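You operate a simulated robot arm through the tools that you are given. There is no shell and no other tool.

Carry out the task below with a simulated two-armed robot. There is one attempt and no reset: what you move stays moved.

TASK
Candle the turntable's eggs; move the cracked one to the short white rack.
Fine: all three on the white turntable; into the rack's free cup; lamp off, grey knob back at 1, no egg damaged, the others left in their cups.
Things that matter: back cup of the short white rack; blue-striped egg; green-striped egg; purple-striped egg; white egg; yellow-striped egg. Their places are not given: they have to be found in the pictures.

The check looks at the end state, three seconds after you hand in, the way a careful person would. Anything else that was tipped, shoved, dropped, spilled or broken makes it a failure.

THE ROBOT
Two 7-joint arms with two-finger parallel grippers on one trunk that stands fixed in place. Base frame: the origin is at the foot of the trunk, x ahead of it, y to its left, z up. Readings come in mm, degrees, newtons and seconds.
The left shoulder is at [60, 143, 926], the right one opposite. With the tool pointing down near the work surface each hand reaches from about 320 to 740 mm from the base axis, measured 20 degrees to its own side. Payload 1.57 kg a hand.
The TCP of each hand is the grasp point between the finger pads, 30 mm short of the fingertips. In the tool frame z runs along the fingers and y along their closing line. The gripper opens to 110 mm. The fingers are 24 mm wide and 12 mm thick; the gripper's body (48 by 112 mm) begins 78 mm behind the TCP.
Orientation is that of the tool frame in the base frame, as a unit quaternion [w, x, y, z]. With the fingers straight down and closing along the base's y, the tool's x points along the base's -x, its y along +y and its z along -z.

THE INTERFACE
- The arms move only by the tool step_arm. It takes "left_series", "right_series" or both (then of equal length, played together; a hand with none holds still); each is one flat list of numbers, 7 for each row, row after row: the shift along the base's x, y, z in cm, then the turn, a rotation vector about the base's x, y, z in degrees, then the opening, from 0 (shut) to 1 (fully open). In form: [tx, ty, tz, rx, ry, rz, grip, tx, ty, tz, rx, ry, rz, grip, ...]. A call has 1 to 20 rows; each row is the pose to reach, as a shift and turn from the pose commanded when the call began. Rows are played at 5 a second. More than 50 mm and 8.6 degrees between two rows, or a gripper value outside its range, and nothing of the call is played. Where a pose cannot be reached the arm comes as near as it can. A force on the tool above 60 N (or 10 N above the force at the start of the call, whichever is more), or a blocked arm, ends the call early, and 0.2 s more pass. The fingers move at their own pace (about 45 mm/s each) and stop on an object; they squeeze with about 25 N. The grip force told is the motor's: it shows also when the fingers shut on nothing. Time passes only in rows, and 0.2 s behind the last, so rows that repeat a pose let the fingers close. It gives the time, the measured TCP pose, the force on the tool (base axes), the opening and the grip force at its end, in the units of the frame above (readings bear some noise), with the torque about the TCP (base axes, N m) and any sound that the robot's microphone picked up.
- Cameras (640 x 400 px; columns grow to the right, rows downward): "scene" is now at [48.7, 6.8, 1536.6]; the picture's right is [0.08, -1.00, 0.00], its down [-0.74, -0.06, -0.66] and it looks along [0.66, 0.05, -0.75] (base axes); focal length 333 px, centre (320, 200). "left" rides on the left gripper at [70, -16, -141] in its tool frame; the picture's right is [0.23, 0.97, 0.00], its down [-0.86, 0.20, -0.48] and it looks along [-0.47, 0.11, 0.88] (tool axes); focal length 222 px, centre (320, 200). "right" rides on the right gripper at [70, 16, -141] in its tool frame; the picture's right is [-0.23, 0.97, 0.00], its down [-0.86, -0.20, -0.48] and it looks along [-0.47, -0.11, 0.88] (tool axes); focal length 222 px, centre (320, 200).
- get_image(camera): a new picture of that camera. No time passes.
- raise_lower(by): slides the trunk up (or, below 0, down) by that many mm; the arms and the scene camera ride with it, the base frame stays. It gives what a move gives, with no picture.
- aim_head(pan, tilt): turns the head with the scene camera to pan (to the left, within 86 degrees either way) and tilt (down, from -29 to 69), counted from straight ahead of the robot. It gives what a move gives.
- probe_pixels(camera, pixels): for up to 12 pixels [column, row] of the newest picture of that camera ("zoom" is the newest enlarged one), the place [x, y, z] in the base frame of the surface seen there, good to about 2 mm. No time passes.
- enlarge(camera, box): a new picture of the part [left, top, right, bottom] of that camera's present view, enlarged. No time passes.
- sign_off(): hands the job in; it is judged then, once.

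Unless the task says otherwise, let go and move clear before handing in.

The tools are called after ">>>" as name(argument=value, ...) on one line, values as JSON. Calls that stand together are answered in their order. step_arm: Moves the arms, as the interface text tells. Its arguments: {"type":"object","properties":{"left_series":{"type":"array","items":{"type":"number"}},"right_series":{"type":"array","items":{"type":"number"}}},"required":[]} The other tools are called the same way: raise_lower (by) moves the trunk up or down; aim_head (pan, tilt) turns the head that bears the scene camera; get_image (camera) takes a picture; probe_pixels (camera, pixels) gives the place of the surface under pixels of a picture; enlarge (camera, box) takes an enlarged picture of a part of a camera's view; sign_off () hands the job in.

At the start:

```text
time_s: 0.0
left_tool_pos: [462.1, 160.3, 1092.6]
left_ee_rot: [0.0, 0.0, 1.0, 0.0]
left_ft_force: [0.3, -0.7, 0.9]
left_wrist_torque: [-0.03, -0.02, -0.03]
left_gripper_width: 110.0
left_finger_force: 0.0
right_tool_pos: [419.6, -191.6, 1091.9]
right_ee_rot: [0.0, 0.001, 1.0, 0.0]
right_ft_force: [-0.3, 0.7, -0.9]
right_wrist_torque: [-0.03, 0.0, 0.0]
right_gripper_width: 110.1
right_finger_force: 0.1
trunk travel left (down, up): [-525.0, 65.0]
head pan, tilt (commanded): [4.6, 48.3]
```

scene: 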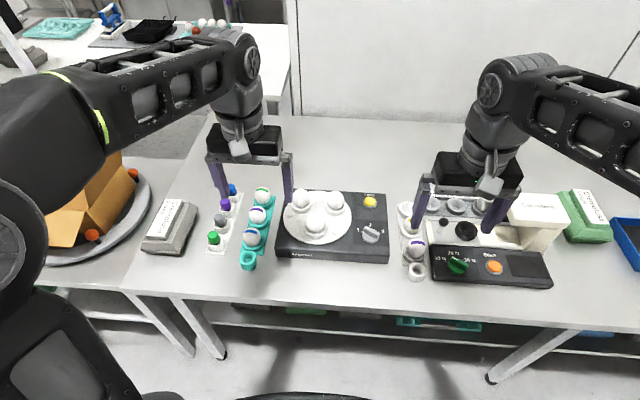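
right: 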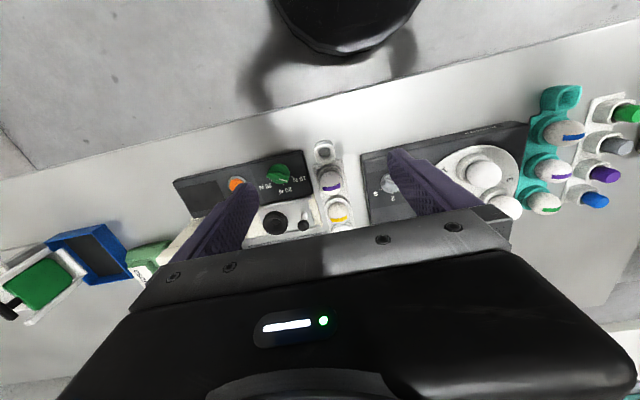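
left: 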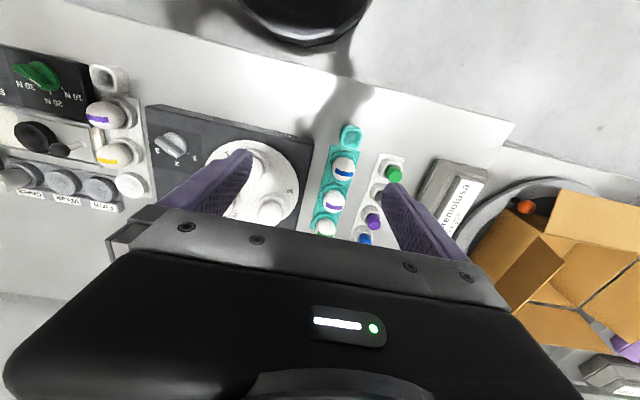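

The scene shows a dark console with a white turntable (three eggs near pixel (317,215)), a grey knob at (371,232), a yellow button at (370,201), a teal rack on its left and a white short rack on its right (~(412,250)). I'll enlarge these for detail.

>>> enlarge(camera="scene", box=[260, 170, 440, 290])

>>> enlarge(camera="scene", box=[380, 180, 560, 300])

>>> enlarge(camera="scene", box=[180, 170, 300, 290])

```text
3.33 times, centred on (350, 230) of scene
```

zoom: 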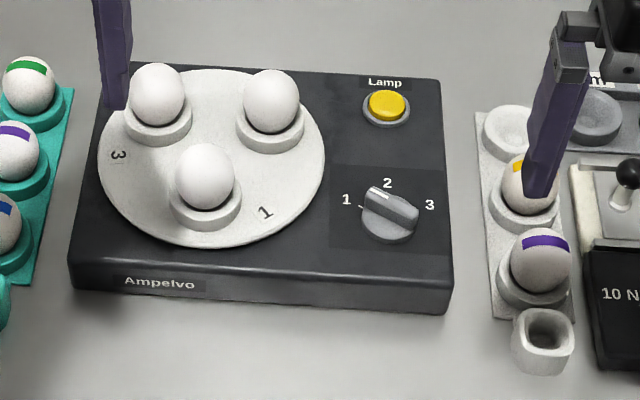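

```text
3.33 times, centred on (470, 240) of scene
```

zoom: 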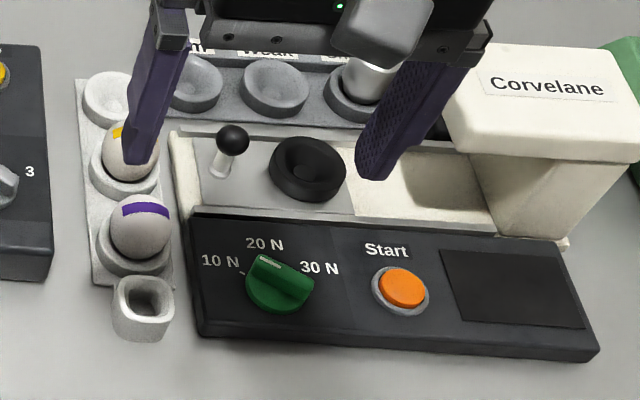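

```text
3.33 times, centred on (240, 230) of scene
```

zoom: 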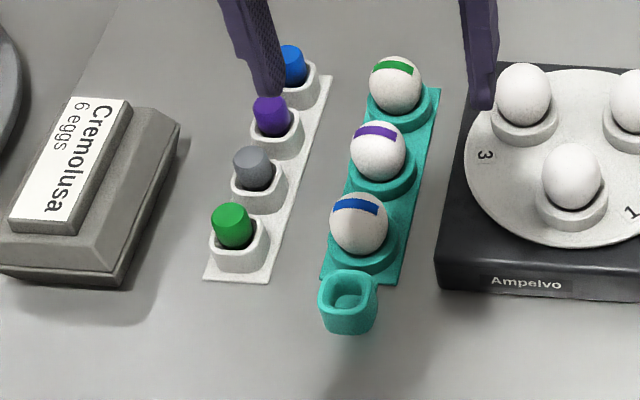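

The three turntable eggs are all plain white; the rack's back cup at zoom (108,100) looks empty. I'll probe key places before moving anything.

>>> get_image(camera="scene")

>>> probe_pixels(camera="scene", pixels=[[317, 222], [302, 195], [335, 197], [370, 201], [371, 229], [403, 207], [413, 247], [416, 267], [390, 258], [278, 255], [253, 236], [340, 290]])

```text
taken
```

scene: 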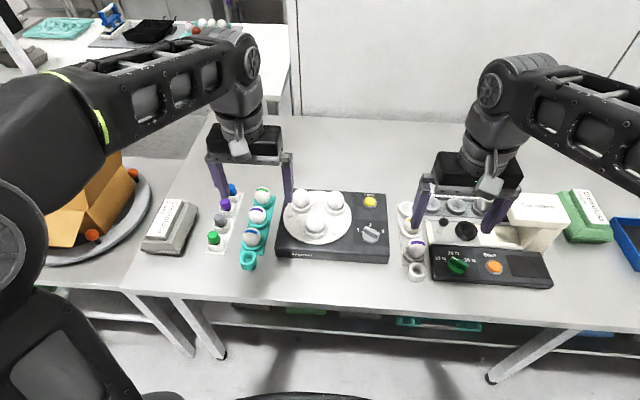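

```text
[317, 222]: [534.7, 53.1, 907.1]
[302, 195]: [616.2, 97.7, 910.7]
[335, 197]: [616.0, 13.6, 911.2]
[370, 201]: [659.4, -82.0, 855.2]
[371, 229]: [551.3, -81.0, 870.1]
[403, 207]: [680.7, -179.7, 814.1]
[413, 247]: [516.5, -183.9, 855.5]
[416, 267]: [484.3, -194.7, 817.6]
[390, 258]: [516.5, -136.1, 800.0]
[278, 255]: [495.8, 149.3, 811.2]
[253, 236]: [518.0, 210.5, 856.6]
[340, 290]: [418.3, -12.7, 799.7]
```

Table top is z≈800, turntable eggs top out near z≈910, the knob is near (551,-81) and the lamp button near (659,-82). I'll look closer at the knob, cups and eggs.

>>> enlarge(camera="scene", box=[345, 185, 405, 250])

>>> enlarge(camera="scene", box=[280, 180, 360, 250])

>>> enlarge(camera="right", box=[300, 120, 540, 250])

>>> enlarge(camera="left", box=[70, 60, 310, 230])

```text
6.15 times, centred on (375, 218) of scene
```

zoom: 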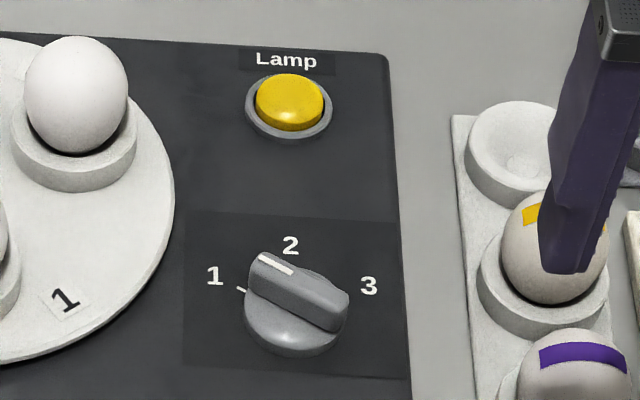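

```text
5.71 times, centred on (320, 215) of scene
```

zoom: 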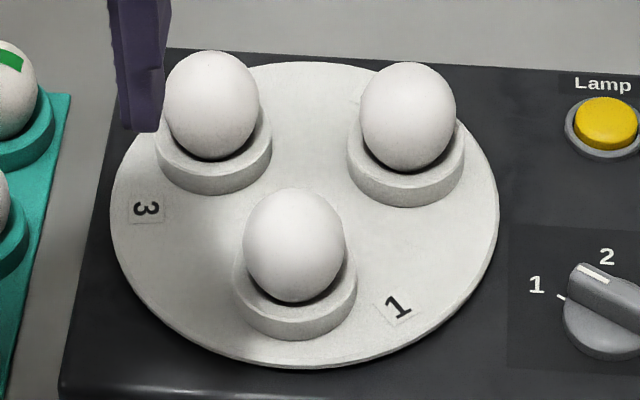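

```text
2.67 times, centred on (420, 185) of right
```

zoom: 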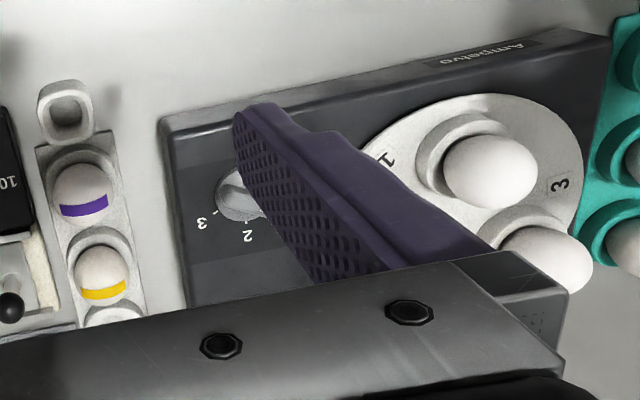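

```text
2.35 times, centred on (190, 145) of left
```

zoom: 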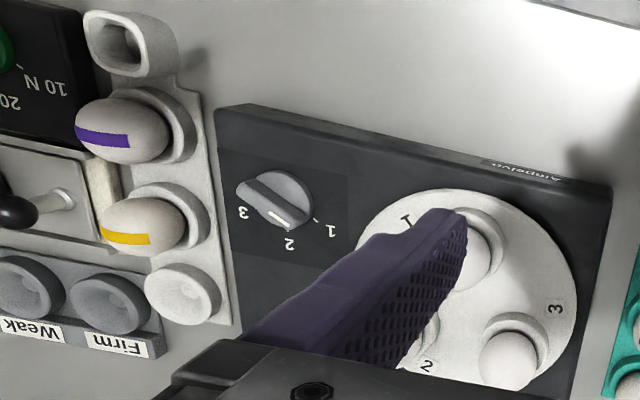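

The knob has a white pointer line at its upper-left end and tick marks by the numbers. I'll re-zoom and probe the knob geometry precisely.

>>> enlarge(camera="scene", box=[350, 215, 390, 250])

```text
11.43 times, centred on (370, 232) of scene
```

zoom: 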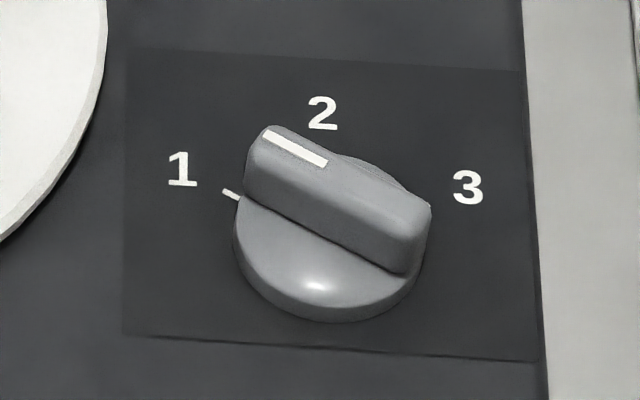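

>>> probe_pixels(camera="zoom", pixels=[[183, 168], [322, 112], [467, 187], [229, 193], [268, 137], [325, 163], [415, 205], [300, 285], [350, 185], [256, 190], [395, 260], [330, 315]])

```text
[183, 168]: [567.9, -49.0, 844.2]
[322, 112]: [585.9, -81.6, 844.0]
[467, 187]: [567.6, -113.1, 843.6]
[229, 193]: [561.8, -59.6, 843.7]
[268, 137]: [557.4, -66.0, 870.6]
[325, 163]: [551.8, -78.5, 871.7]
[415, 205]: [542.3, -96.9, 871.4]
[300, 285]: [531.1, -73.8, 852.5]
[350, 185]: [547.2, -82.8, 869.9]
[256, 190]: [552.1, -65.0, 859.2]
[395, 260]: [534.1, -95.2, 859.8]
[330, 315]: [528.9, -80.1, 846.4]
```

The pointer lies along ≈60° toward label 1, so the knob is at 1 now, centre about (550,-81), ridge top z≈871, console top z≈844. Next I'll localise the lamp button and the rack's back cup precisely.

>>> enlarge(camera="scene", box=[355, 185, 425, 230])

```text
8.89 times, centred on (390, 208) of scene
```

zoom: 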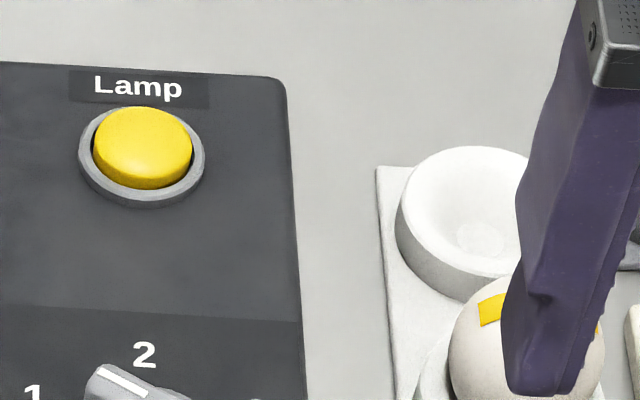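

>>> probe_pixels(camera="zoom", pixels=[[143, 145], [100, 150], [188, 145], [145, 110], [140, 175], [470, 235], [470, 155], [405, 205], [462, 290], [500, 170], [430, 225], [80, 160]])

```text
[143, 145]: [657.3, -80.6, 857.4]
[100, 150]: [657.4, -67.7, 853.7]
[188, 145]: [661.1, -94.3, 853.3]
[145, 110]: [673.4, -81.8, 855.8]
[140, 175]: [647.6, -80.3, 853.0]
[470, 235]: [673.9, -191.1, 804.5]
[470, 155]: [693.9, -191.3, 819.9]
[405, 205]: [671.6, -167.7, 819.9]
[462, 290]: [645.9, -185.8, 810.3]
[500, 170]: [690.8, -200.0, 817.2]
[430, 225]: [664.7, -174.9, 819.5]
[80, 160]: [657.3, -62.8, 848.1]
```

Lamp button centre ≈(659,-81), top z≈857; the rack's back cup centre ≈(671,-190), rim z≈820. I'll clear the left arm outward and bring the right hand (closing) above the lamp button.

>>> step_arm(left_series=[0, 3, 0, 0, 0, 0, 1, -1, 6, 0, 0, 0, 0, 1, -2, 9, 0, 0, 0, 0, 1, -3, 12, 0, 0, 0, 0, 1, -4, 15, 0, 0, 0, 0, 1, -5, 18, 0, 0, 0, 0, 1, -5, 18, 0, 0, 0, 0, 1, -5, 18, 0, 0, 0, 0, 1], right_series=[4, 2, 0, 0, 0, 0, 0, 8, 4, 0, 0, 0, 0, 0, 12, 6, 0, 0, 0, 0, 0, 16, 8, 0, 0, 0, 0, 0, 20, 10, -3, 0, 0, 0, 0, 23.9, 11.06, -6, 0, 0, 0, 0, 23.9, 11.06, -10, 0, 0, 0, 0, 23.9, 11.06, -14, 0, 0, 0, 0])

```text
refused: row 5 steps farther than a row can; nothing moved
```

The call was refused because row 5 stepped 54 mm; I'll use smaller steps.

>>> step_arm(left_series=[0, 3, 0, 0, 0, 0, 1, -1, 6, 0, 0, 0, 0, 1, -2, 9, 0, 0, 0, 0, 1, -3, 12, 0, 0, 0, 0, 1, -4, 15, 0, 0, 0, 0, 1, -5, 18, 0, 0, 0, 0, 1, -5, 18, 0, 0, 0, 0, 1, -5, 18, 0, 0, 0, 0, 1, -5, 18, 0, 0, 0, 0, 1], right_series=[4, 2, 0, 0, 0, 0, 0, 8, 4, 0, 0, 0, 0, 0, 12, 6, 0, 0, 0, 0, 0, 16, 8, 0, 0, 0, 0, 0, 20, 9.5, 0, 0, 0, 0, 0, 23.9, 11.06, -2, 0, 0, 0, 0, 23.9, 11.06, -6, 0, 0, 0, 0, 23.9, 11.06, -10, 0, 0, 0, 0, 23.9, 11.06, -14, 0, 0, 0, 0])

>>> get_image(camera="scene")

>>> get_image(camera="right")

```text
time_s: 2.0
left_tool_pos: [414.0, 340.1, 1093.5]
left_ee_rot: [0.0, 0.0, 1.0, 0.0]
left_ft_force: [0.3, 0.0, -0.1]
left_wrist_torque: [0.02, 0.05, 0.02]
left_gripper_width: 110.1
left_finger_force: 0.1
right_tool_pos: [658.3, -80.3, 947.9]
right_ee_rot: [0.0, 0.0, 1.0, 0.0]
right_ft_force: [0.1, -0.9, -0.7]
right_wrist_torque: [-0.03, 0.02, 0.01]
right_gripper_width: 0.0
right_finger_force: 21.4
right hand out of reach, approached as far as the arm can: row 3, 4, 5, 6, 7, 8
trunk travel left (down, up): [-525.0, 65.0]
head pan, tilt (commanded): [4.6, 48.3]
```

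```text
taken
```

scene: 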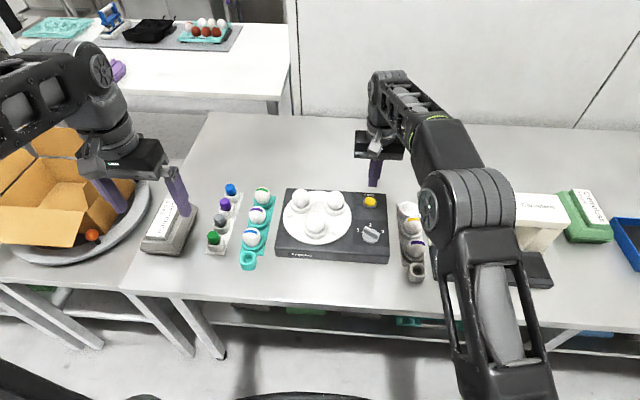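

```text
taken
```

right: 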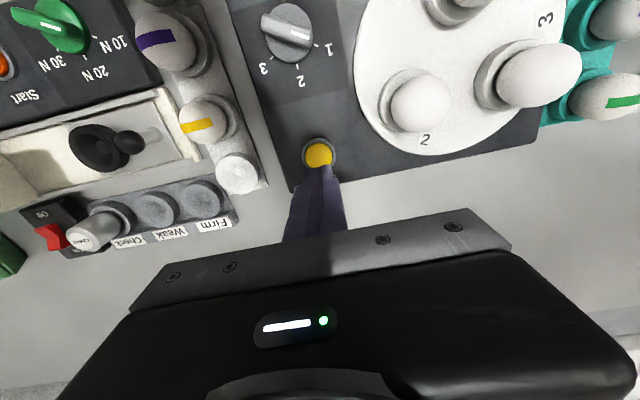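

The right hand is above the yellow button (pixel (319,154) in the right view), fingers shut. I'll press down gently in small steps and then check for force or a click.

>>> step_arm(right_series=[0, 0, -3, 0, 0, 0, 0, 0, 0, -5, 0, 0, 0, 0, 0, 0, -6, 0, 0, 0, 0, 0, 0, -6.3, 0, 0, 0, 0, 0, 0, -6.5, 0, 0, 0, 0])

>>> get_image(camera="right")

```text
time_s: 3.2
left_tool_pos: [412.8, 340.1, 1093.9]
left_ee_rot: [0.0, 0.0, 1.0, 0.0]
left_ft_force: [0.0, -0.3, 1.0]
left_wrist_torque: [-0.01, -0.01, -0.04]
left_gripper_width: 110.1
left_finger_force: 0.0
right_tool_pos: [657.1, -81.5, 887.8]
right_ee_rot: [0.001, 0.0, 1.0, 0.0]
right_ft_force: [-0.4, 1.2, -0.6]
right_wrist_torque: [-0.01, 0.01, 0.0]
right_gripper_width: 0.0
right_finger_force: 20.9
trunk travel left (down, up): [-525.0, 65.0]
head pan, tilt (commanded): [4.6, 48.3]
```

```text
taken
```

right: 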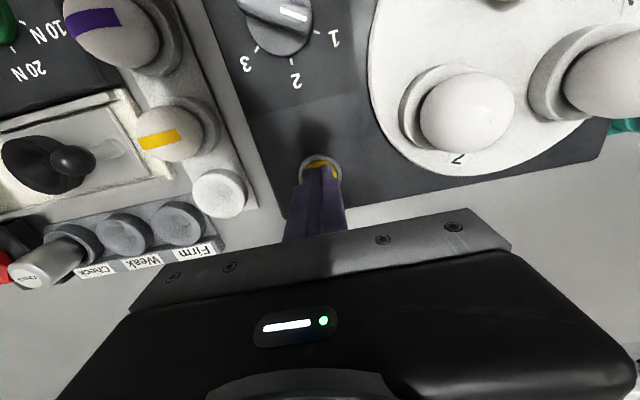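

The tip is just at the button surface (TCP z≈887.8, no force yet). I'll press a few mm more and return up a little in the same call.

>>> step_arm(right_series=[0, 0, -0.2, 0, 0, 0, 0, 0, 0, -0.4, 0, 0, 0, 0, 0, 0, -0.6, 0, 0, 0, 0])

>>> get_image(camera="right")

```text
time_s: 4.0
left_tool_pos: [413.2, 339.7, 1093.9]
left_ee_rot: [0.001, 0.0, 1.0, 0.001]
left_ft_force: [-0.4, -0.2, 0.3]
left_wrist_torque: [-0.01, -0.01, 0.0]
left_gripper_width: 110.1
left_finger_force: 0.2
right_tool_pos: [658.6, -80.4, 882.7]
right_ee_rot: [0.001, 0.0, 1.0, 0.0]
right_ft_force: [-0.6, 1.2, 2.8]
right_wrist_torque: [0.03, 0.01, 0.03]
right_gripper_width: 0.1
right_finger_force: 21.5
trunk travel left (down, up): [-525.0, 65.0]
head pan, tilt (commanded): [4.6, 48.3]
heard: click
```

```text
taken
```

right: 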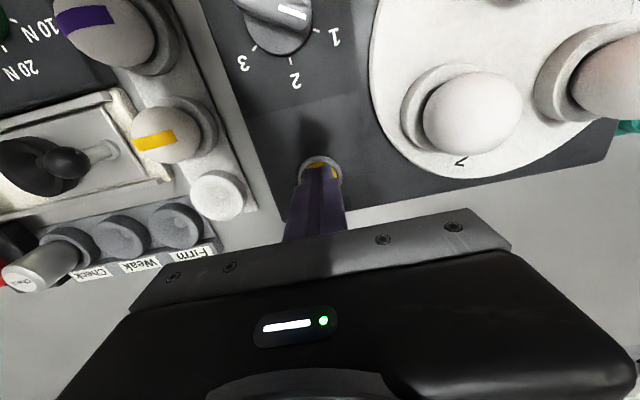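

A click was heard, and the egg at (600,75) in the right view now has a pinkish glow. I'll retreat upward and back over the knob, then look from the scene camera.

>>> step_arm(right_series=[0, 0, 2, 0, 0, 0, 0, 0, 0, 6, 0, 0, 0, 0, -2, 0, 9, 0, 0, 0, 0, -6, 0, 10, 0, 0, 0, 0, -10.8, 0, 10, 0, 0, 0, 0.2, -10.8, -3, 12, 0, 0, 0, 0.4])

>>> get_image(camera="scene")

>>> enlarge(camera="scene", box=[275, 180, 365, 250])

>>> get_image(camera="right")

```text
time_s: 5.4
left_tool_pos: [414.7, 339.6, 1093.4]
left_ee_rot: [0.0, 0.0, 1.0, 0.0]
left_ft_force: [-0.2, 0.3, -0.1]
left_wrist_torque: [-0.02, -0.01, 0.0]
left_gripper_width: 109.9
left_finger_force: 0.1
right_tool_pos: [549.8, -112.1, 1000.7]
right_ee_rot: [0.0, -0.001, 1.0, -0.001]
right_ft_force: [0.6, 0.0, 0.8]
right_wrist_torque: [-0.01, 0.02, 0.0]
right_gripper_width: 44.2
right_finger_force: 0.3
trunk travel left (down, up): [-525.0, 65.0]
head pan, tilt (commanded): [4.6, 48.3]
```

```text
taken
```

scene: 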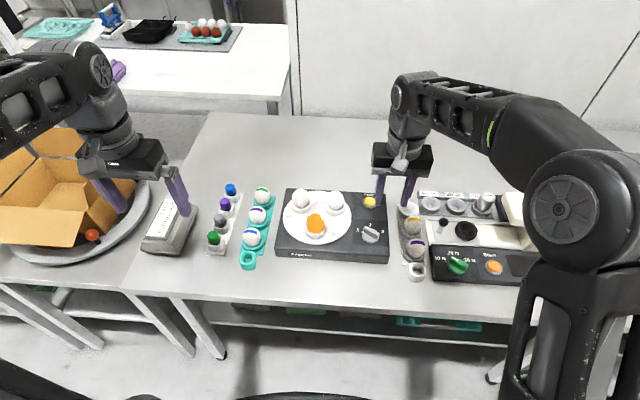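

```text
5.71 times, centred on (320, 215) of scene
```

zoom: 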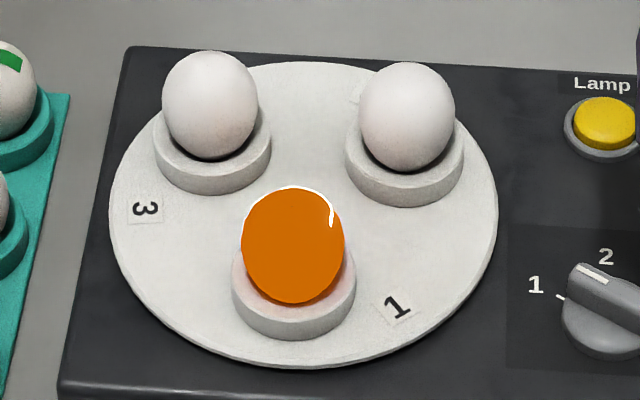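

```text
taken
```

right: 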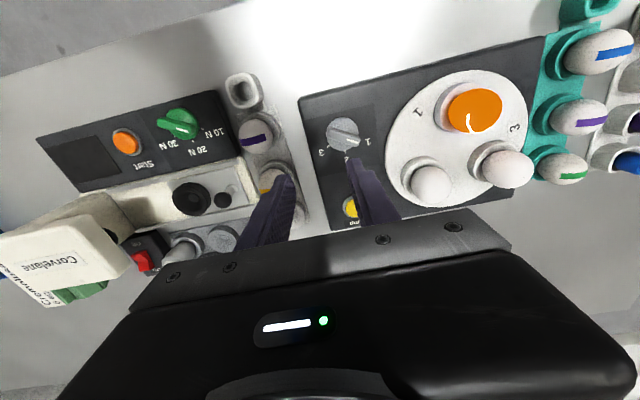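

The front egg glows orange, with a white line near zoom pixel (330,210) and (469,122) in the right view. I'll zoom in to see whether that is a crack or something else.

>>> enlarge(camera="scene", box=[303, 208, 329, 240])

>>> enlarge(camera="right", box=[430, 75, 520, 145])

```text
12.50 times, centred on (316, 224) of scene
```

zoom: 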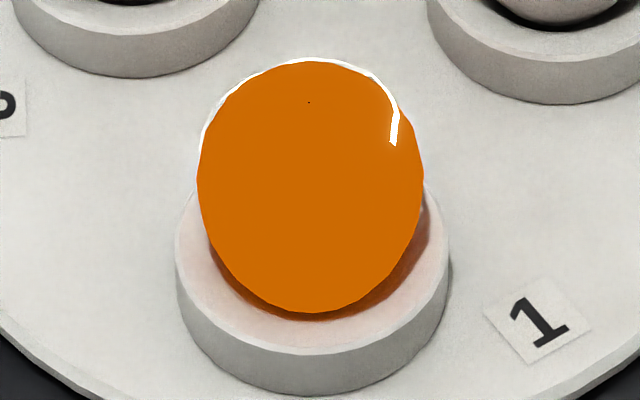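

```text
5.71 times, centred on (475, 110) of right
```

zoom: 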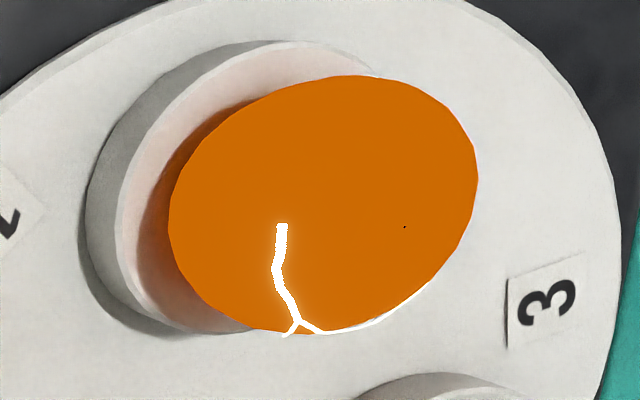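

Egg 1 shows a jagged, branching bright line; I still must candle the other two for comparison. I'll rotate the right hand +60° over the knob so its fingers straddle the ridge.

>>> step_arm(right_series=[0, 1, 0, 0, 0, 7.5, 0.4, 0, 2, 0, 0, 0, 15, 0.4, 0, 3, 0, 0, 0, 22.5, 0.4, -0.1, 3, 0, 0, 0, 30, 0.4, -0.1, 3, 0, 0, 0, 37.5, 0.4, -0.1, 3, 0, 0, 0, 45, 0.4, -0.1, 3, -2, 0, 0, 52.5, 0.4, -0.1, 3, -4, 0, 0, 60, 0.4, -0.1, 3, -4, 0, 0, 60, 0.4])

>>> get_image(camera="right")

>>> get_image(camera="scene")

```text
time_s: 7.4
left_tool_pos: [414.4, 339.5, 1093.6]
left_ee_rot: [0.001, 0.0, 1.0, 0.0]
left_ft_force: [-0.1, 0.5, 0.1]
left_wrist_torque: [0.06, -0.01, 0.0]
left_gripper_width: 110.2
left_finger_force: 0.1
right_tool_pos: [548.3, -80.7, 961.0]
right_ee_rot: [0.0, -0.501, 0.865, 0.001]
right_ft_force: [0.5, 1.0, 0.1]
right_wrist_torque: [0.01, -0.01, -0.03]
right_gripper_width: 44.1
right_finger_force: 0.0
trunk travel left (down, up): [-525.0, 65.0]
head pan, tilt (commanded): [4.6, 48.3]
```

```text
taken
```

right: 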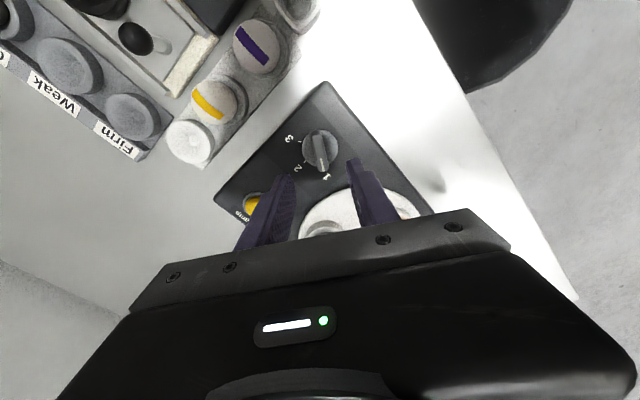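

```text
taken
```

scene: 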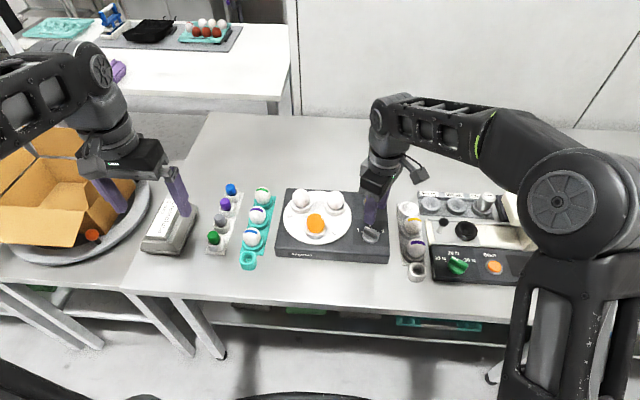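

The ridge runs vertically in the right view at (320,150), centred between the fingers. I'll descend to TCP z≈887 and close on it.

>>> step_arm(right_series=[0, 0, -3, 0, 0, 0, 0.4, 0, 0, -5.5, 0, 0, 0, 0.4, 0, 0, -6.6, 0, 0, 0, 0.4, 0, 0, -7.3, 0, 0, 0, 0.4, 0, 0, -7.3, 0, 0, 0, 0.4])

>>> get_image(camera="right")

>>> enlarge(camera="scene", box=[340, 180, 410, 260])

```text
time_s: 8.6
left_tool_pos: [412.7, 338.8, 1093.3]
left_ee_rot: [0.002, 0.001, 1.0, 0.0]
left_ft_force: [-0.2, -0.8, 0.3]
left_wrist_torque: [-0.01, 0.01, 0.01]
left_gripper_width: 110.0
left_finger_force: 0.1
right_tool_pos: [548.6, -82.2, 887.6]
right_ee_rot: [0.0, -0.5, 0.866, 0.0]
right_ft_force: [0.0, 0.5, 0.4]
right_wrist_torque: [-0.01, -0.01, 0.01]
right_gripper_width: 43.8
right_finger_force: 0.0
trunk travel left (down, up): [-525.0, 65.0]
head pan, tilt (commanded): [4.6, 48.3]
```

```text
taken
```

right: 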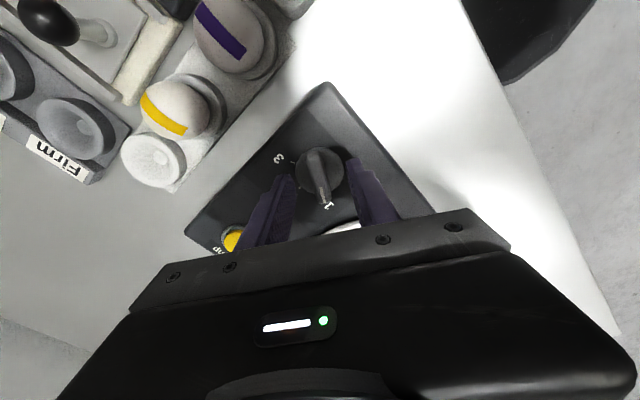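

```text
5.00 times, centred on (375, 220) of scene
```

zoom: 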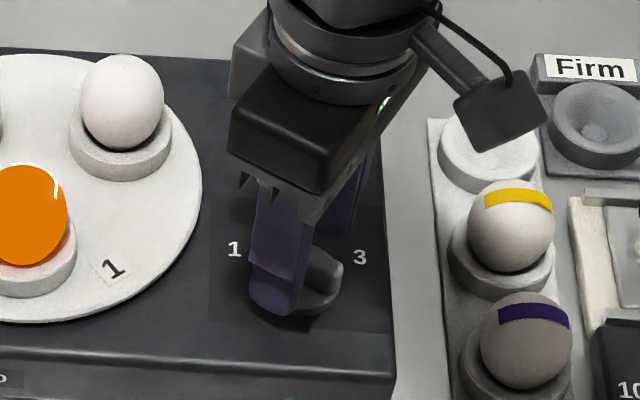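

Fingers straddle the ridge on both sides. I'll close on it now.

>>> step_arm(right_series=[0, 0, 0, 0, 0, 0, 0.2, 0, 0, 0, 0, 0, 0, 0, 0, 0, 0, 0, 0, 0, 0, 0, 0, 0, 0, 0, 0, 0])

```text
time_s: 9.6
left_tool_pos: [413.7, 339.9, 1093.5]
left_ee_rot: [0.0, 0.0, 1.0, 0.0]
left_ft_force: [-0.2, 0.1, 0.6]
left_wrist_torque: [0.0, -0.01, 0.0]
left_gripper_width: 109.9
left_finger_force: 0.1
right_tool_pos: [547.8, -81.2, 889.7]
right_ee_rot: [0.0, -0.5, 0.866, -0.001]
right_ft_force: [0.4, -0.4, -0.9]
right_wrist_torque: [-0.01, -0.07, 0.0]
right_gripper_width: 12.2
right_finger_force: 29.7
trunk travel left (down, up): [-525.0, 65.0]
head pan, tilt (commanded): [4.6, 48.3]
```

The grip reads 12.2 mm on the ridge. I'll turn the knob −60° (clockwise from above) to position 2.

>>> step_arm(right_series=[0, 0, 0, 0, 0, -7.5, 0, 0, 0, 0, 0, 0, -15, 0, 0, 0, 0, 0, 0, -22.5, 0, 0, 0, 0, 0, 0, -30, 0, 0, 0, 0, 0, 0, -37.5, 0, 0, 0, 0, 0, 0, -45, 0, 0, 0, 0, 0, 0, -52.5, 0, 0, 0, 0, 0, 0, -60, 0, 0, 0, 0, 0, 0, -60, 0, 0, 0, 0, 0, 0, -60, 0])

>>> get_image(camera="scene")

>>> enlarge(camera="scene", box=[275, 180, 395, 260])

>>> get_image(camera="right")

```text
time_s: 11.8
left_tool_pos: [413.7, 338.7, 1093.2]
left_ee_rot: [-0.001, 0.0, 1.0, 0.0]
left_ft_force: [-0.1, -0.9, 0.3]
left_wrist_torque: [0.01, -0.01, 0.0]
left_gripper_width: 109.9
left_finger_force: 0.0
right_tool_pos: [549.7, -82.3, 888.0]
right_ee_rot: [0.0, 0.001, 1.0, -0.001]
right_ft_force: [4.2, -5.3, 1.0]
right_wrist_torque: [-0.15, 0.05, 0.03]
right_gripper_width: 12.3
right_finger_force: 29.4
trunk travel left (down, up): [-525.0, 65.0]
head pan, tilt (commanded): [4.6, 48.3]
```

```text
taken
```

scene: 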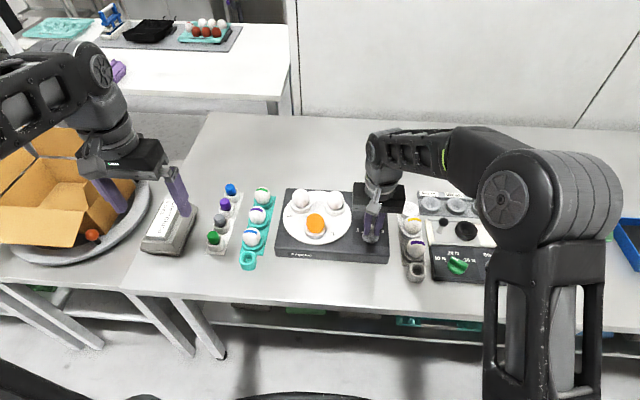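

```text
5.00 times, centred on (335, 220) of scene
```

zoom: 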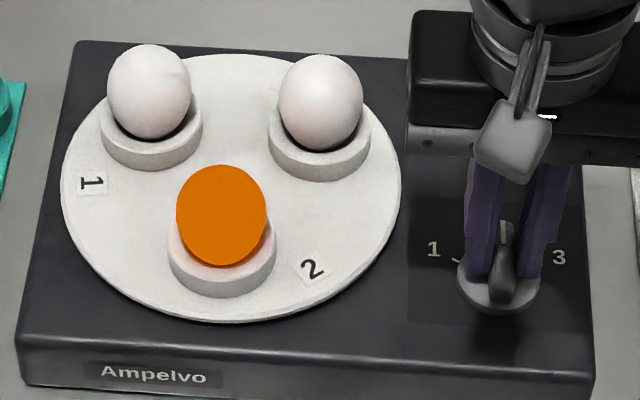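

```text
taken
```

right: 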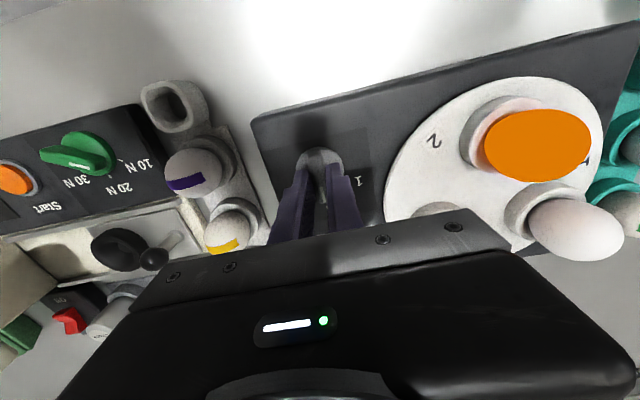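

The turntable moved: label 2 is at the front and egg 2 glows. I'll inspect it in detail from the scene, right and left cameras.

>>> enlarge(camera="scene", box=[303, 208, 329, 240])

>>> enlarge(camera="right", box=[460, 90, 620, 200])

>>> get_image(camera="left")

```text
12.50 times, centred on (316, 224) of scene
```

zoom: 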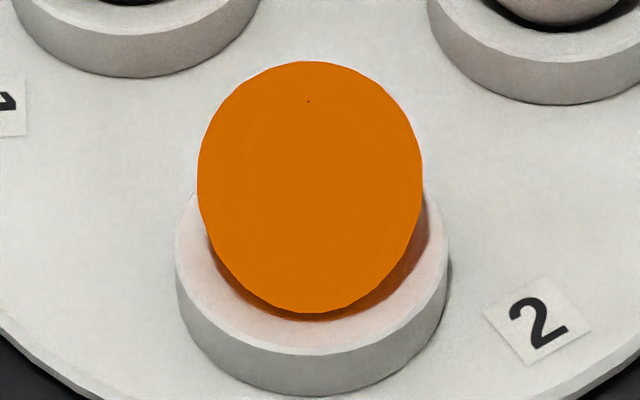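

```text
3.64 times, centred on (540, 145) of right
```

zoom: 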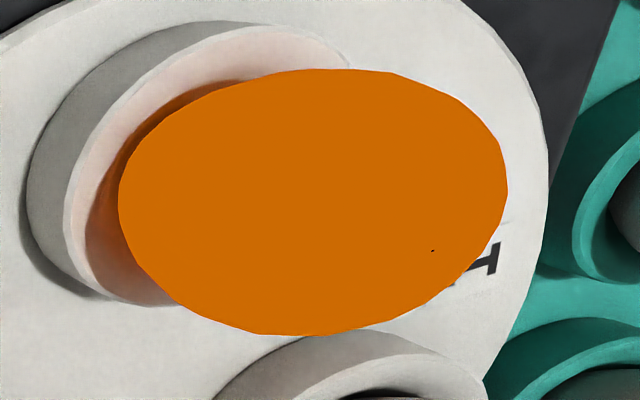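

```text
taken
```

left: 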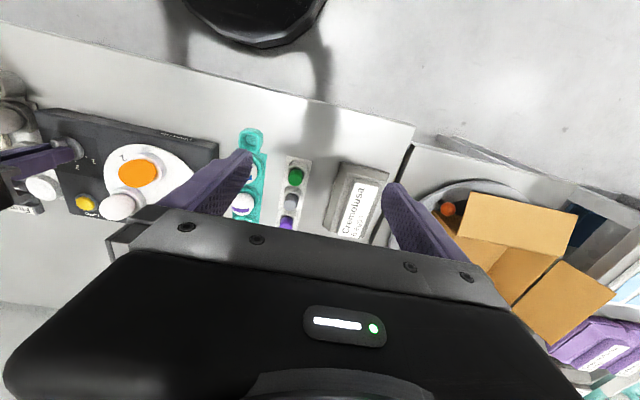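

>>> enlarge(camera="left", box=[100, 140, 180, 210])

```text
5.71 times, centred on (140, 175) of left
```

zoom: 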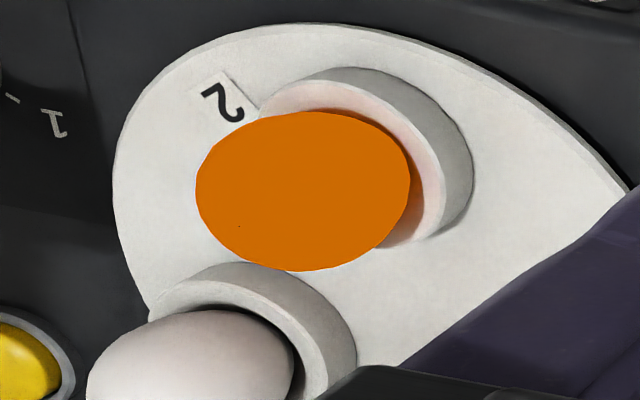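

Egg 2 shows a uniform glow with no bright line from three viewpoints. I'll turn the knob another −60° to position 3.

>>> step_arm(right_series=[0, 0, 0, 0, 0, -7.5, 0, 0, 0, 0, 0, 0, -15, 0, 0, 0, 0, 0, 0, -22.5, 0, 0, 0, 0, 0, 0, -30, 0, 0, 0, 0, 0, 0, -37.5, 0, 0, 0, 0, 0, 0, -45, 0, 0, 0, 0, 0, 0, -52.5, 0, 0, 0, 0, 0, 0, -60, 0, 0, 0, 0, 0, 0, -60, 0, 0, 0, 0, 0, 0, -60, 0, 0, 0, 0, 0, 0, -60, 0, 0, 0, 0, 0, 0, -60, 0])

>>> enlarge(camera="scene", box=[275, 180, 395, 260])

>>> enlarge(camera="scene", box=[303, 208, 329, 240])

>>> get_image(camera="right")

>>> enlarge(camera="left", box=[100, 140, 180, 210])

```text
time_s: 14.4
left_tool_pos: [412.9, 338.6, 1093.8]
left_ee_rot: [0.002, 0.0, 1.0, 0.001]
left_ft_force: [-0.4, -0.5, -0.8]
left_wrist_torque: [-0.01, 0.0, 0.01]
left_gripper_width: 110.2
left_finger_force: 0.0
right_tool_pos: [548.8, -83.5, 888.4]
right_ee_rot: [0.0, 0.5, 0.866, 0.0]
right_ft_force: [2.9, -13.0, 2.0]
right_wrist_torque: [-0.79, -0.32, -0.02]
right_gripper_width: 12.3
right_finger_force: 29.8
trunk travel left (down, up): [-525.0, 65.0]
head pan, tilt (commanded): [4.6, 48.3]
```

```text
5.00 times, centred on (335, 220) of scene
```

zoom: 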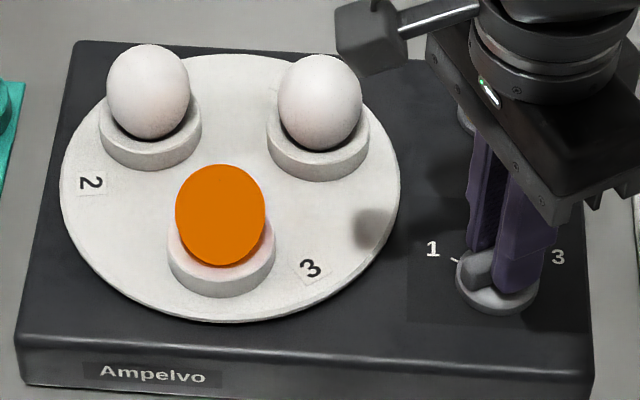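

```text
12.50 times, centred on (316, 224) of scene
```

zoom: 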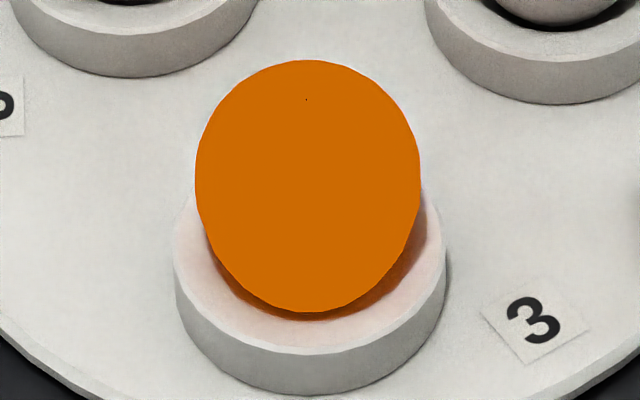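

```text
taken
```

right: 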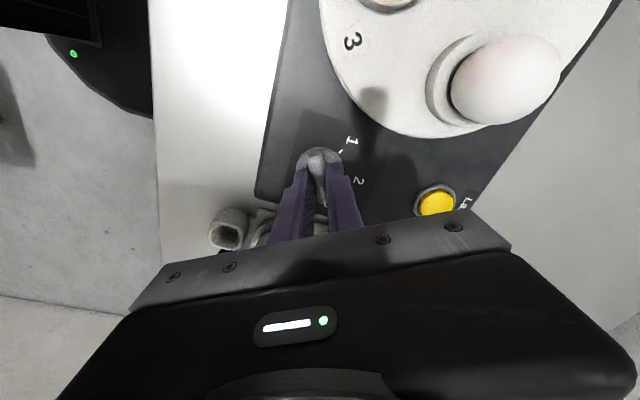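

```text
5.71 times, centred on (140, 175) of left
```

zoom: 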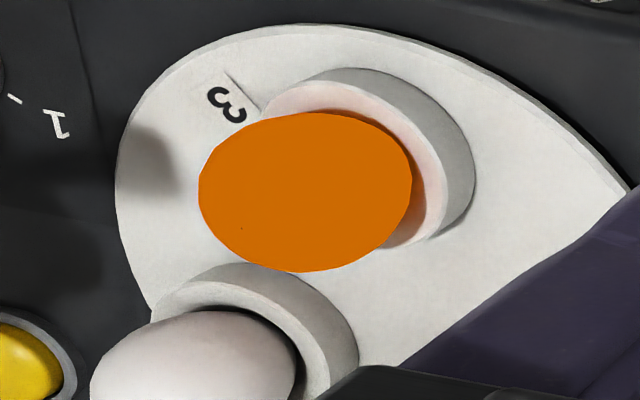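

Egg 3 (label 3 at front) also glows uniformly from scene and left views, so egg 1 with the branching bright line is the cracked one. The tool reads a 13 N sideways load, so I'll open, re-centre slightly, and re-grip before turning back.

>>> step_arm(right_series=[0, 0, 0, 0, 0, 0, 0.25, 0, 0, 0, 0, 0, 0, 0.25, -0.1, -0.12, 0, 0, 0, 0, 0.25, -0.1, -0.12, 0, 0, 0, 0, 0.25])

>>> get_image(camera="right")

>>> enlarge(camera="scene", box=[350, 215, 390, 250])

```text
time_s: 15.4
left_tool_pos: [412.4, 340.6, 1094.5]
left_ee_rot: [0.001, 0.0, 1.0, 0.001]
left_ft_force: [-0.2, 0.5, -0.1]
left_wrist_torque: [0.05, -0.01, 0.0]
left_gripper_width: 110.0
left_finger_force: 0.0
right_tool_pos: [547.7, -81.9, 889.3]
right_ee_rot: [0.0, 0.5, 0.866, -0.001]
right_ft_force: [0.3, -0.4, 0.3]
right_wrist_torque: [0.02, -0.01, 0.02]
right_gripper_width: 27.1
right_finger_force: 0.1
trunk travel left (down, up): [-525.0, 65.0]
head pan, tilt (commanded): [4.6, 48.3]
```

```text
taken
```

right: 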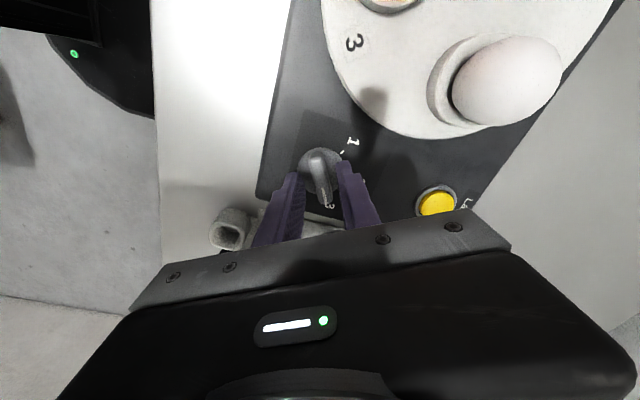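

```text
11.43 times, centred on (370, 232) of scene
```

zoom: 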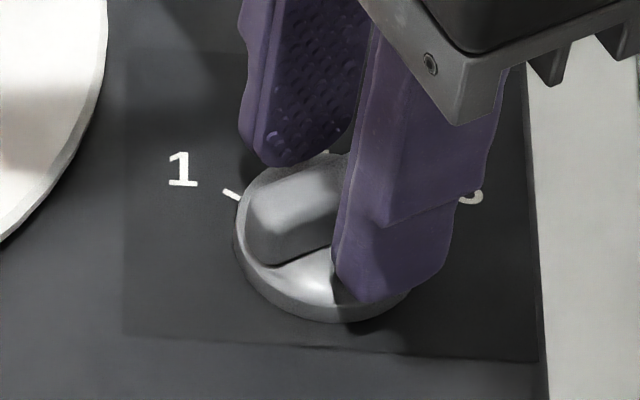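

The "1" label is at the same zoom pixel (183,168) as before, so the console hasn't moved. I'll close again and turn the knob +120° back to 1.

>>> step_arm(right_series=[0, 0, 0, 0, 0, 0, 0, 0, 0, 0, 0, 0, 0, 0, 0, 0, 0, 0, 0, 0, 0])

>>> step_arm(right_series=[0, 0, 0, 0, 0, 7.5, 0, 0, 0, 0, 0, 0, 15, 0, 0, 0, 0, 0, 0, 22.5, 0, 0, 0, 0, 0, 0, 30, 0, 0, 0, 0, 0, 0, 37.5, 0, 0, 0, 0, 0, 0, 45, 0, 0, 0, 0, 0, 0, 52.5, 0, 0, 0, 0, 0, 0, 60, 0, 0, 0, 0, 0, 0, 60, 0])

```text
time_s: 16.2
left_tool_pos: [414.6, 338.7, 1092.9]
left_ee_rot: [0.0, 0.0, 1.0, -0.001]
left_ft_force: [-0.2, -0.5, 0.4]
left_wrist_torque: [0.0, 0.01, 0.0]
left_gripper_width: 110.2
left_finger_force: 0.1
right_tool_pos: [549.4, -81.6, 889.1]
right_ee_rot: [0.001, 0.5, 0.866, 0.001]
right_ft_force: [5.2, 2.1, 0.6]
right_wrist_torque: [0.15, -0.05, 0.01]
right_gripper_width: 12.3
right_finger_force: 30.0
trunk travel left (down, up): [-525.0, 65.0]
head pan, tilt (commanded): [4.6, 48.3]
```

```text
time_s: 18.2
left_tool_pos: [413.7, 339.5, 1093.9]
left_ee_rot: [0.0, 0.0, 1.0, 0.0]
left_ft_force: [0.0, 0.6, -0.7]
left_wrist_torque: [0.03, 0.0, 0.01]
left_gripper_width: 110.0
left_finger_force: 0.1
right_tool_pos: [548.5, -82.3, 889.0]
right_ee_rot: [0.001, -0.001, 1.0, 0.0]
right_ft_force: [8.6, 1.8, 8.4]
right_wrist_torque: [0.04, 0.02, -0.01]
right_gripper_width: 12.3
right_finger_force: 29.3
trunk travel left (down, up): [-525.0, 65.0]
head pan, tilt (commanded): [4.6, 48.3]
```

At position 2 the tool sees ~8.6 N along +x, so the knob centre lies slightly further in +x; I'll turn the remaining +60° while easing +1 mm in x.

>>> step_arm(right_series=[0.05, 0, 0, 0, 0, 7.5, 0, 0.1, 0, 0, 0, 0, 15, 0, 0.1, 0, 0, 0, 0, 22.5, 0, 0.1, 0, 0, 0, 0, 30, 0, 0.1, 0, 0, 0, 0, 37.5, 0, 0.1, 0, 0, 0, 0, 45, 0, 0.1, 0, 0, 0, 0, 52.5, 0, 0.1, 0, 0, 0, 0, 60, 0, 0.1, 0, 0, 0, 0, 60, 0, 0.1, 0, 0, 0, 0, 60, 0])

>>> enlarge(camera="scene", box=[275, 180, 395, 260])

```text
time_s: 20.4
left_tool_pos: [413.1, 340.8, 1093.2]
left_ee_rot: [0.001, 0.0, 1.0, 0.0]
left_ft_force: [-0.5, 0.0, -0.7]
left_wrist_torque: [-0.01, -0.02, -0.03]
left_gripper_width: 110.0
left_finger_force: 0.0
right_tool_pos: [550.6, -82.0, 889.4]
right_ee_rot: [0.0, -0.501, 0.865, 0.0]
right_ft_force: [1.6, 3.7, 8.9]
right_wrist_torque: [-0.15, 0.13, 0.0]
right_gripper_width: 12.2
right_finger_force: 29.9
trunk travel left (down, up): [-525.0, 65.0]
head pan, tilt (commanded): [4.6, 48.3]
```

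```text
5.00 times, centred on (335, 220) of scene
```

zoom: 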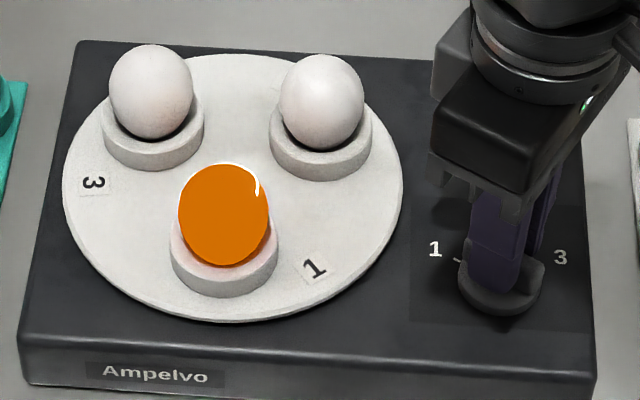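

The turntable is back with label 1 at front. I'll release the knob and rise, then verify knob angle and console position.

>>> step_arm(right_series=[0, 0, 0, 0, 0, 0, 0.3, 0, 0, 0, 0, 0, 0, 0.4, 0, 0, 2, 0, 0, 0, 0.4, 0, 0, 5, 0, 0, 0, 0.4, 0, 0, 9, 0, 0, 0, 0.4, -2, -3, 11, 0, 0, 0, 0.4, -4, -6, 12, 0, 0, 0, 0.4])

>>> enlarge(camera="scene", box=[275, 180, 395, 260])

>>> enlarge(camera="scene", box=[350, 215, 390, 250])

```text
time_s: 22.0
left_tool_pos: [413.1, 338.9, 1093.9]
left_ee_rot: [0.001, 0.0, 1.0, 0.0]
left_ft_force: [0.0, -0.6, -0.2]
left_wrist_torque: [-0.01, 0.01, 0.03]
left_gripper_width: 109.8
left_finger_force: 0.1
right_tool_pos: [508.9, -143.8, 1008.9]
right_ee_rot: [0.0, -0.5, 0.866, 0.0]
right_ft_force: [0.0, -0.2, 0.0]
right_wrist_torque: [-0.01, -0.01, -0.01]
right_gripper_width: 44.4
right_finger_force: 0.1
trunk travel left (down, up): [-525.0, 65.0]
head pan, tilt (commanded): [4.6, 48.3]
```

```text
5.00 times, centred on (335, 220) of scene
```

zoom: 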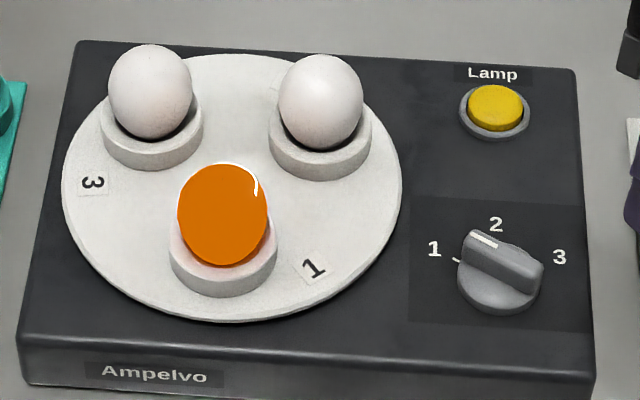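

```text
11.43 times, centred on (370, 232) of scene
```

zoom: 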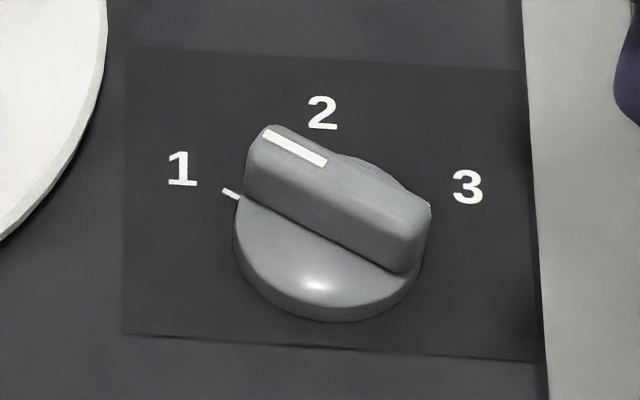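

The knob (pointer toward 1) and console match the starting picture exactly. Now I'll measure the cracked egg and cup geometry and the destination surroundings.

>>> enlarge(camera="scene", box=[300, 205, 332, 245])

>>> probe_pixels(camera="zoom", pixels=[[310, 80], [310, 140], [310, 200], [310, 260], [220, 180], [405, 180], [205, 230], [425, 230], [310, 345], [310, 310], [240, 290], [400, 275]])

```text
10.00 times, centred on (316, 225) of scene
```

zoom: 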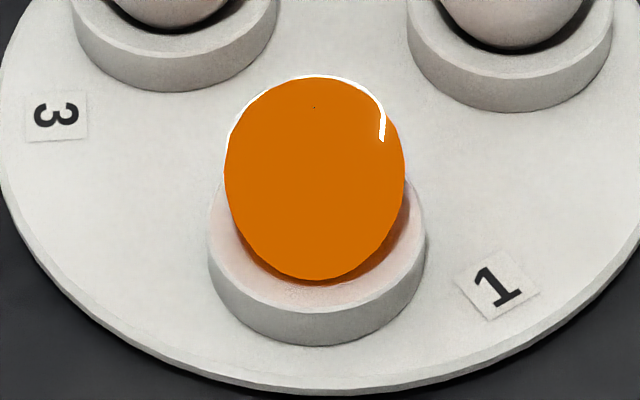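

```text
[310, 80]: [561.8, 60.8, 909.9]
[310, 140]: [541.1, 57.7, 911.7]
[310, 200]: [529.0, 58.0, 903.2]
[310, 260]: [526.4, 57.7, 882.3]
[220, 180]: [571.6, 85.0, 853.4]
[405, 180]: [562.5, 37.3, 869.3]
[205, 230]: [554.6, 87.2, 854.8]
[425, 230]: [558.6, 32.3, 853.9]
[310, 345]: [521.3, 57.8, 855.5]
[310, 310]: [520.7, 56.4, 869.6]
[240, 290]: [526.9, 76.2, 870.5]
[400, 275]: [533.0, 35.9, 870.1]
```

Cup 1's rim is at z≈870 centred ≈(548,58), egg ≈44 mm wide with top ≈913. First I'll switch the lamp off: move over the button while rotating back to 0° with the fingers shut.

>>> step_arm(right_series=[1.8, 0.7, 0, 0, 0, -7.5, 0.2, 3.7, 1.5, 0, 0, 0, -15, 0, 5.6, 2.3, 0, 0, 0, -22.5, 0, 7.5, 3.1, -1, 0, 0, -30, 0, 9.3, 3.8, -2.5, 0, 0, -37.5, 0, 11.2, 4.6, -4, 0, 0, -45, 0, 13.1, 5.4, -5.5, 0, 0, -52.5, 0, 14.95, 6.1, -7, 0, 0, -60, 0, 14.95, 6.1, -9, 0, 0, -60, 0, 14.95, 6.1, -11, 0, 0, -60, 0, 14.95, 6.1, -11.3, 0, 0, -60, 0])

>>> get_image(camera="right")

```text
time_s: 24.4
left_tool_pos: [412.5, 340.1, 1093.6]
left_ee_rot: [0.001, 0.0, 1.0, 0.001]
left_ft_force: [-1.2, -0.3, 0.4]
left_wrist_torque: [-0.02, 0.0, 0.02]
left_gripper_width: 109.9
left_finger_force: 0.1
right_tool_pos: [659.1, -82.4, 895.6]
right_ee_rot: [0.0, 0.001, 1.0, 0.0]
right_ft_force: [0.5, -0.2, 0.5]
right_wrist_torque: [0.04, 0.01, -0.01]
right_gripper_width: 0.0
right_finger_force: 21.3
trunk travel left (down, up): [-525.0, 65.0]
head pan, tilt (commanded): [4.6, 48.3]
```

```text
taken
```

right: 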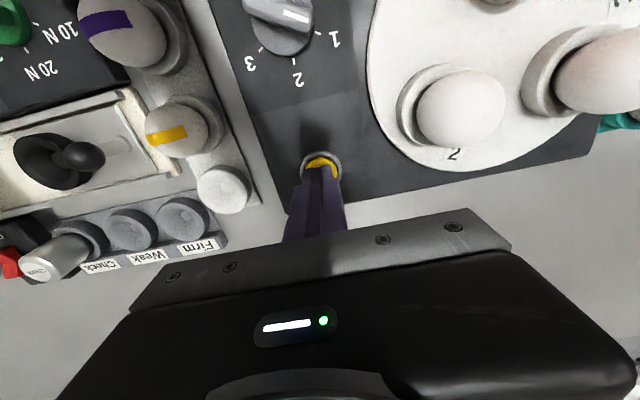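

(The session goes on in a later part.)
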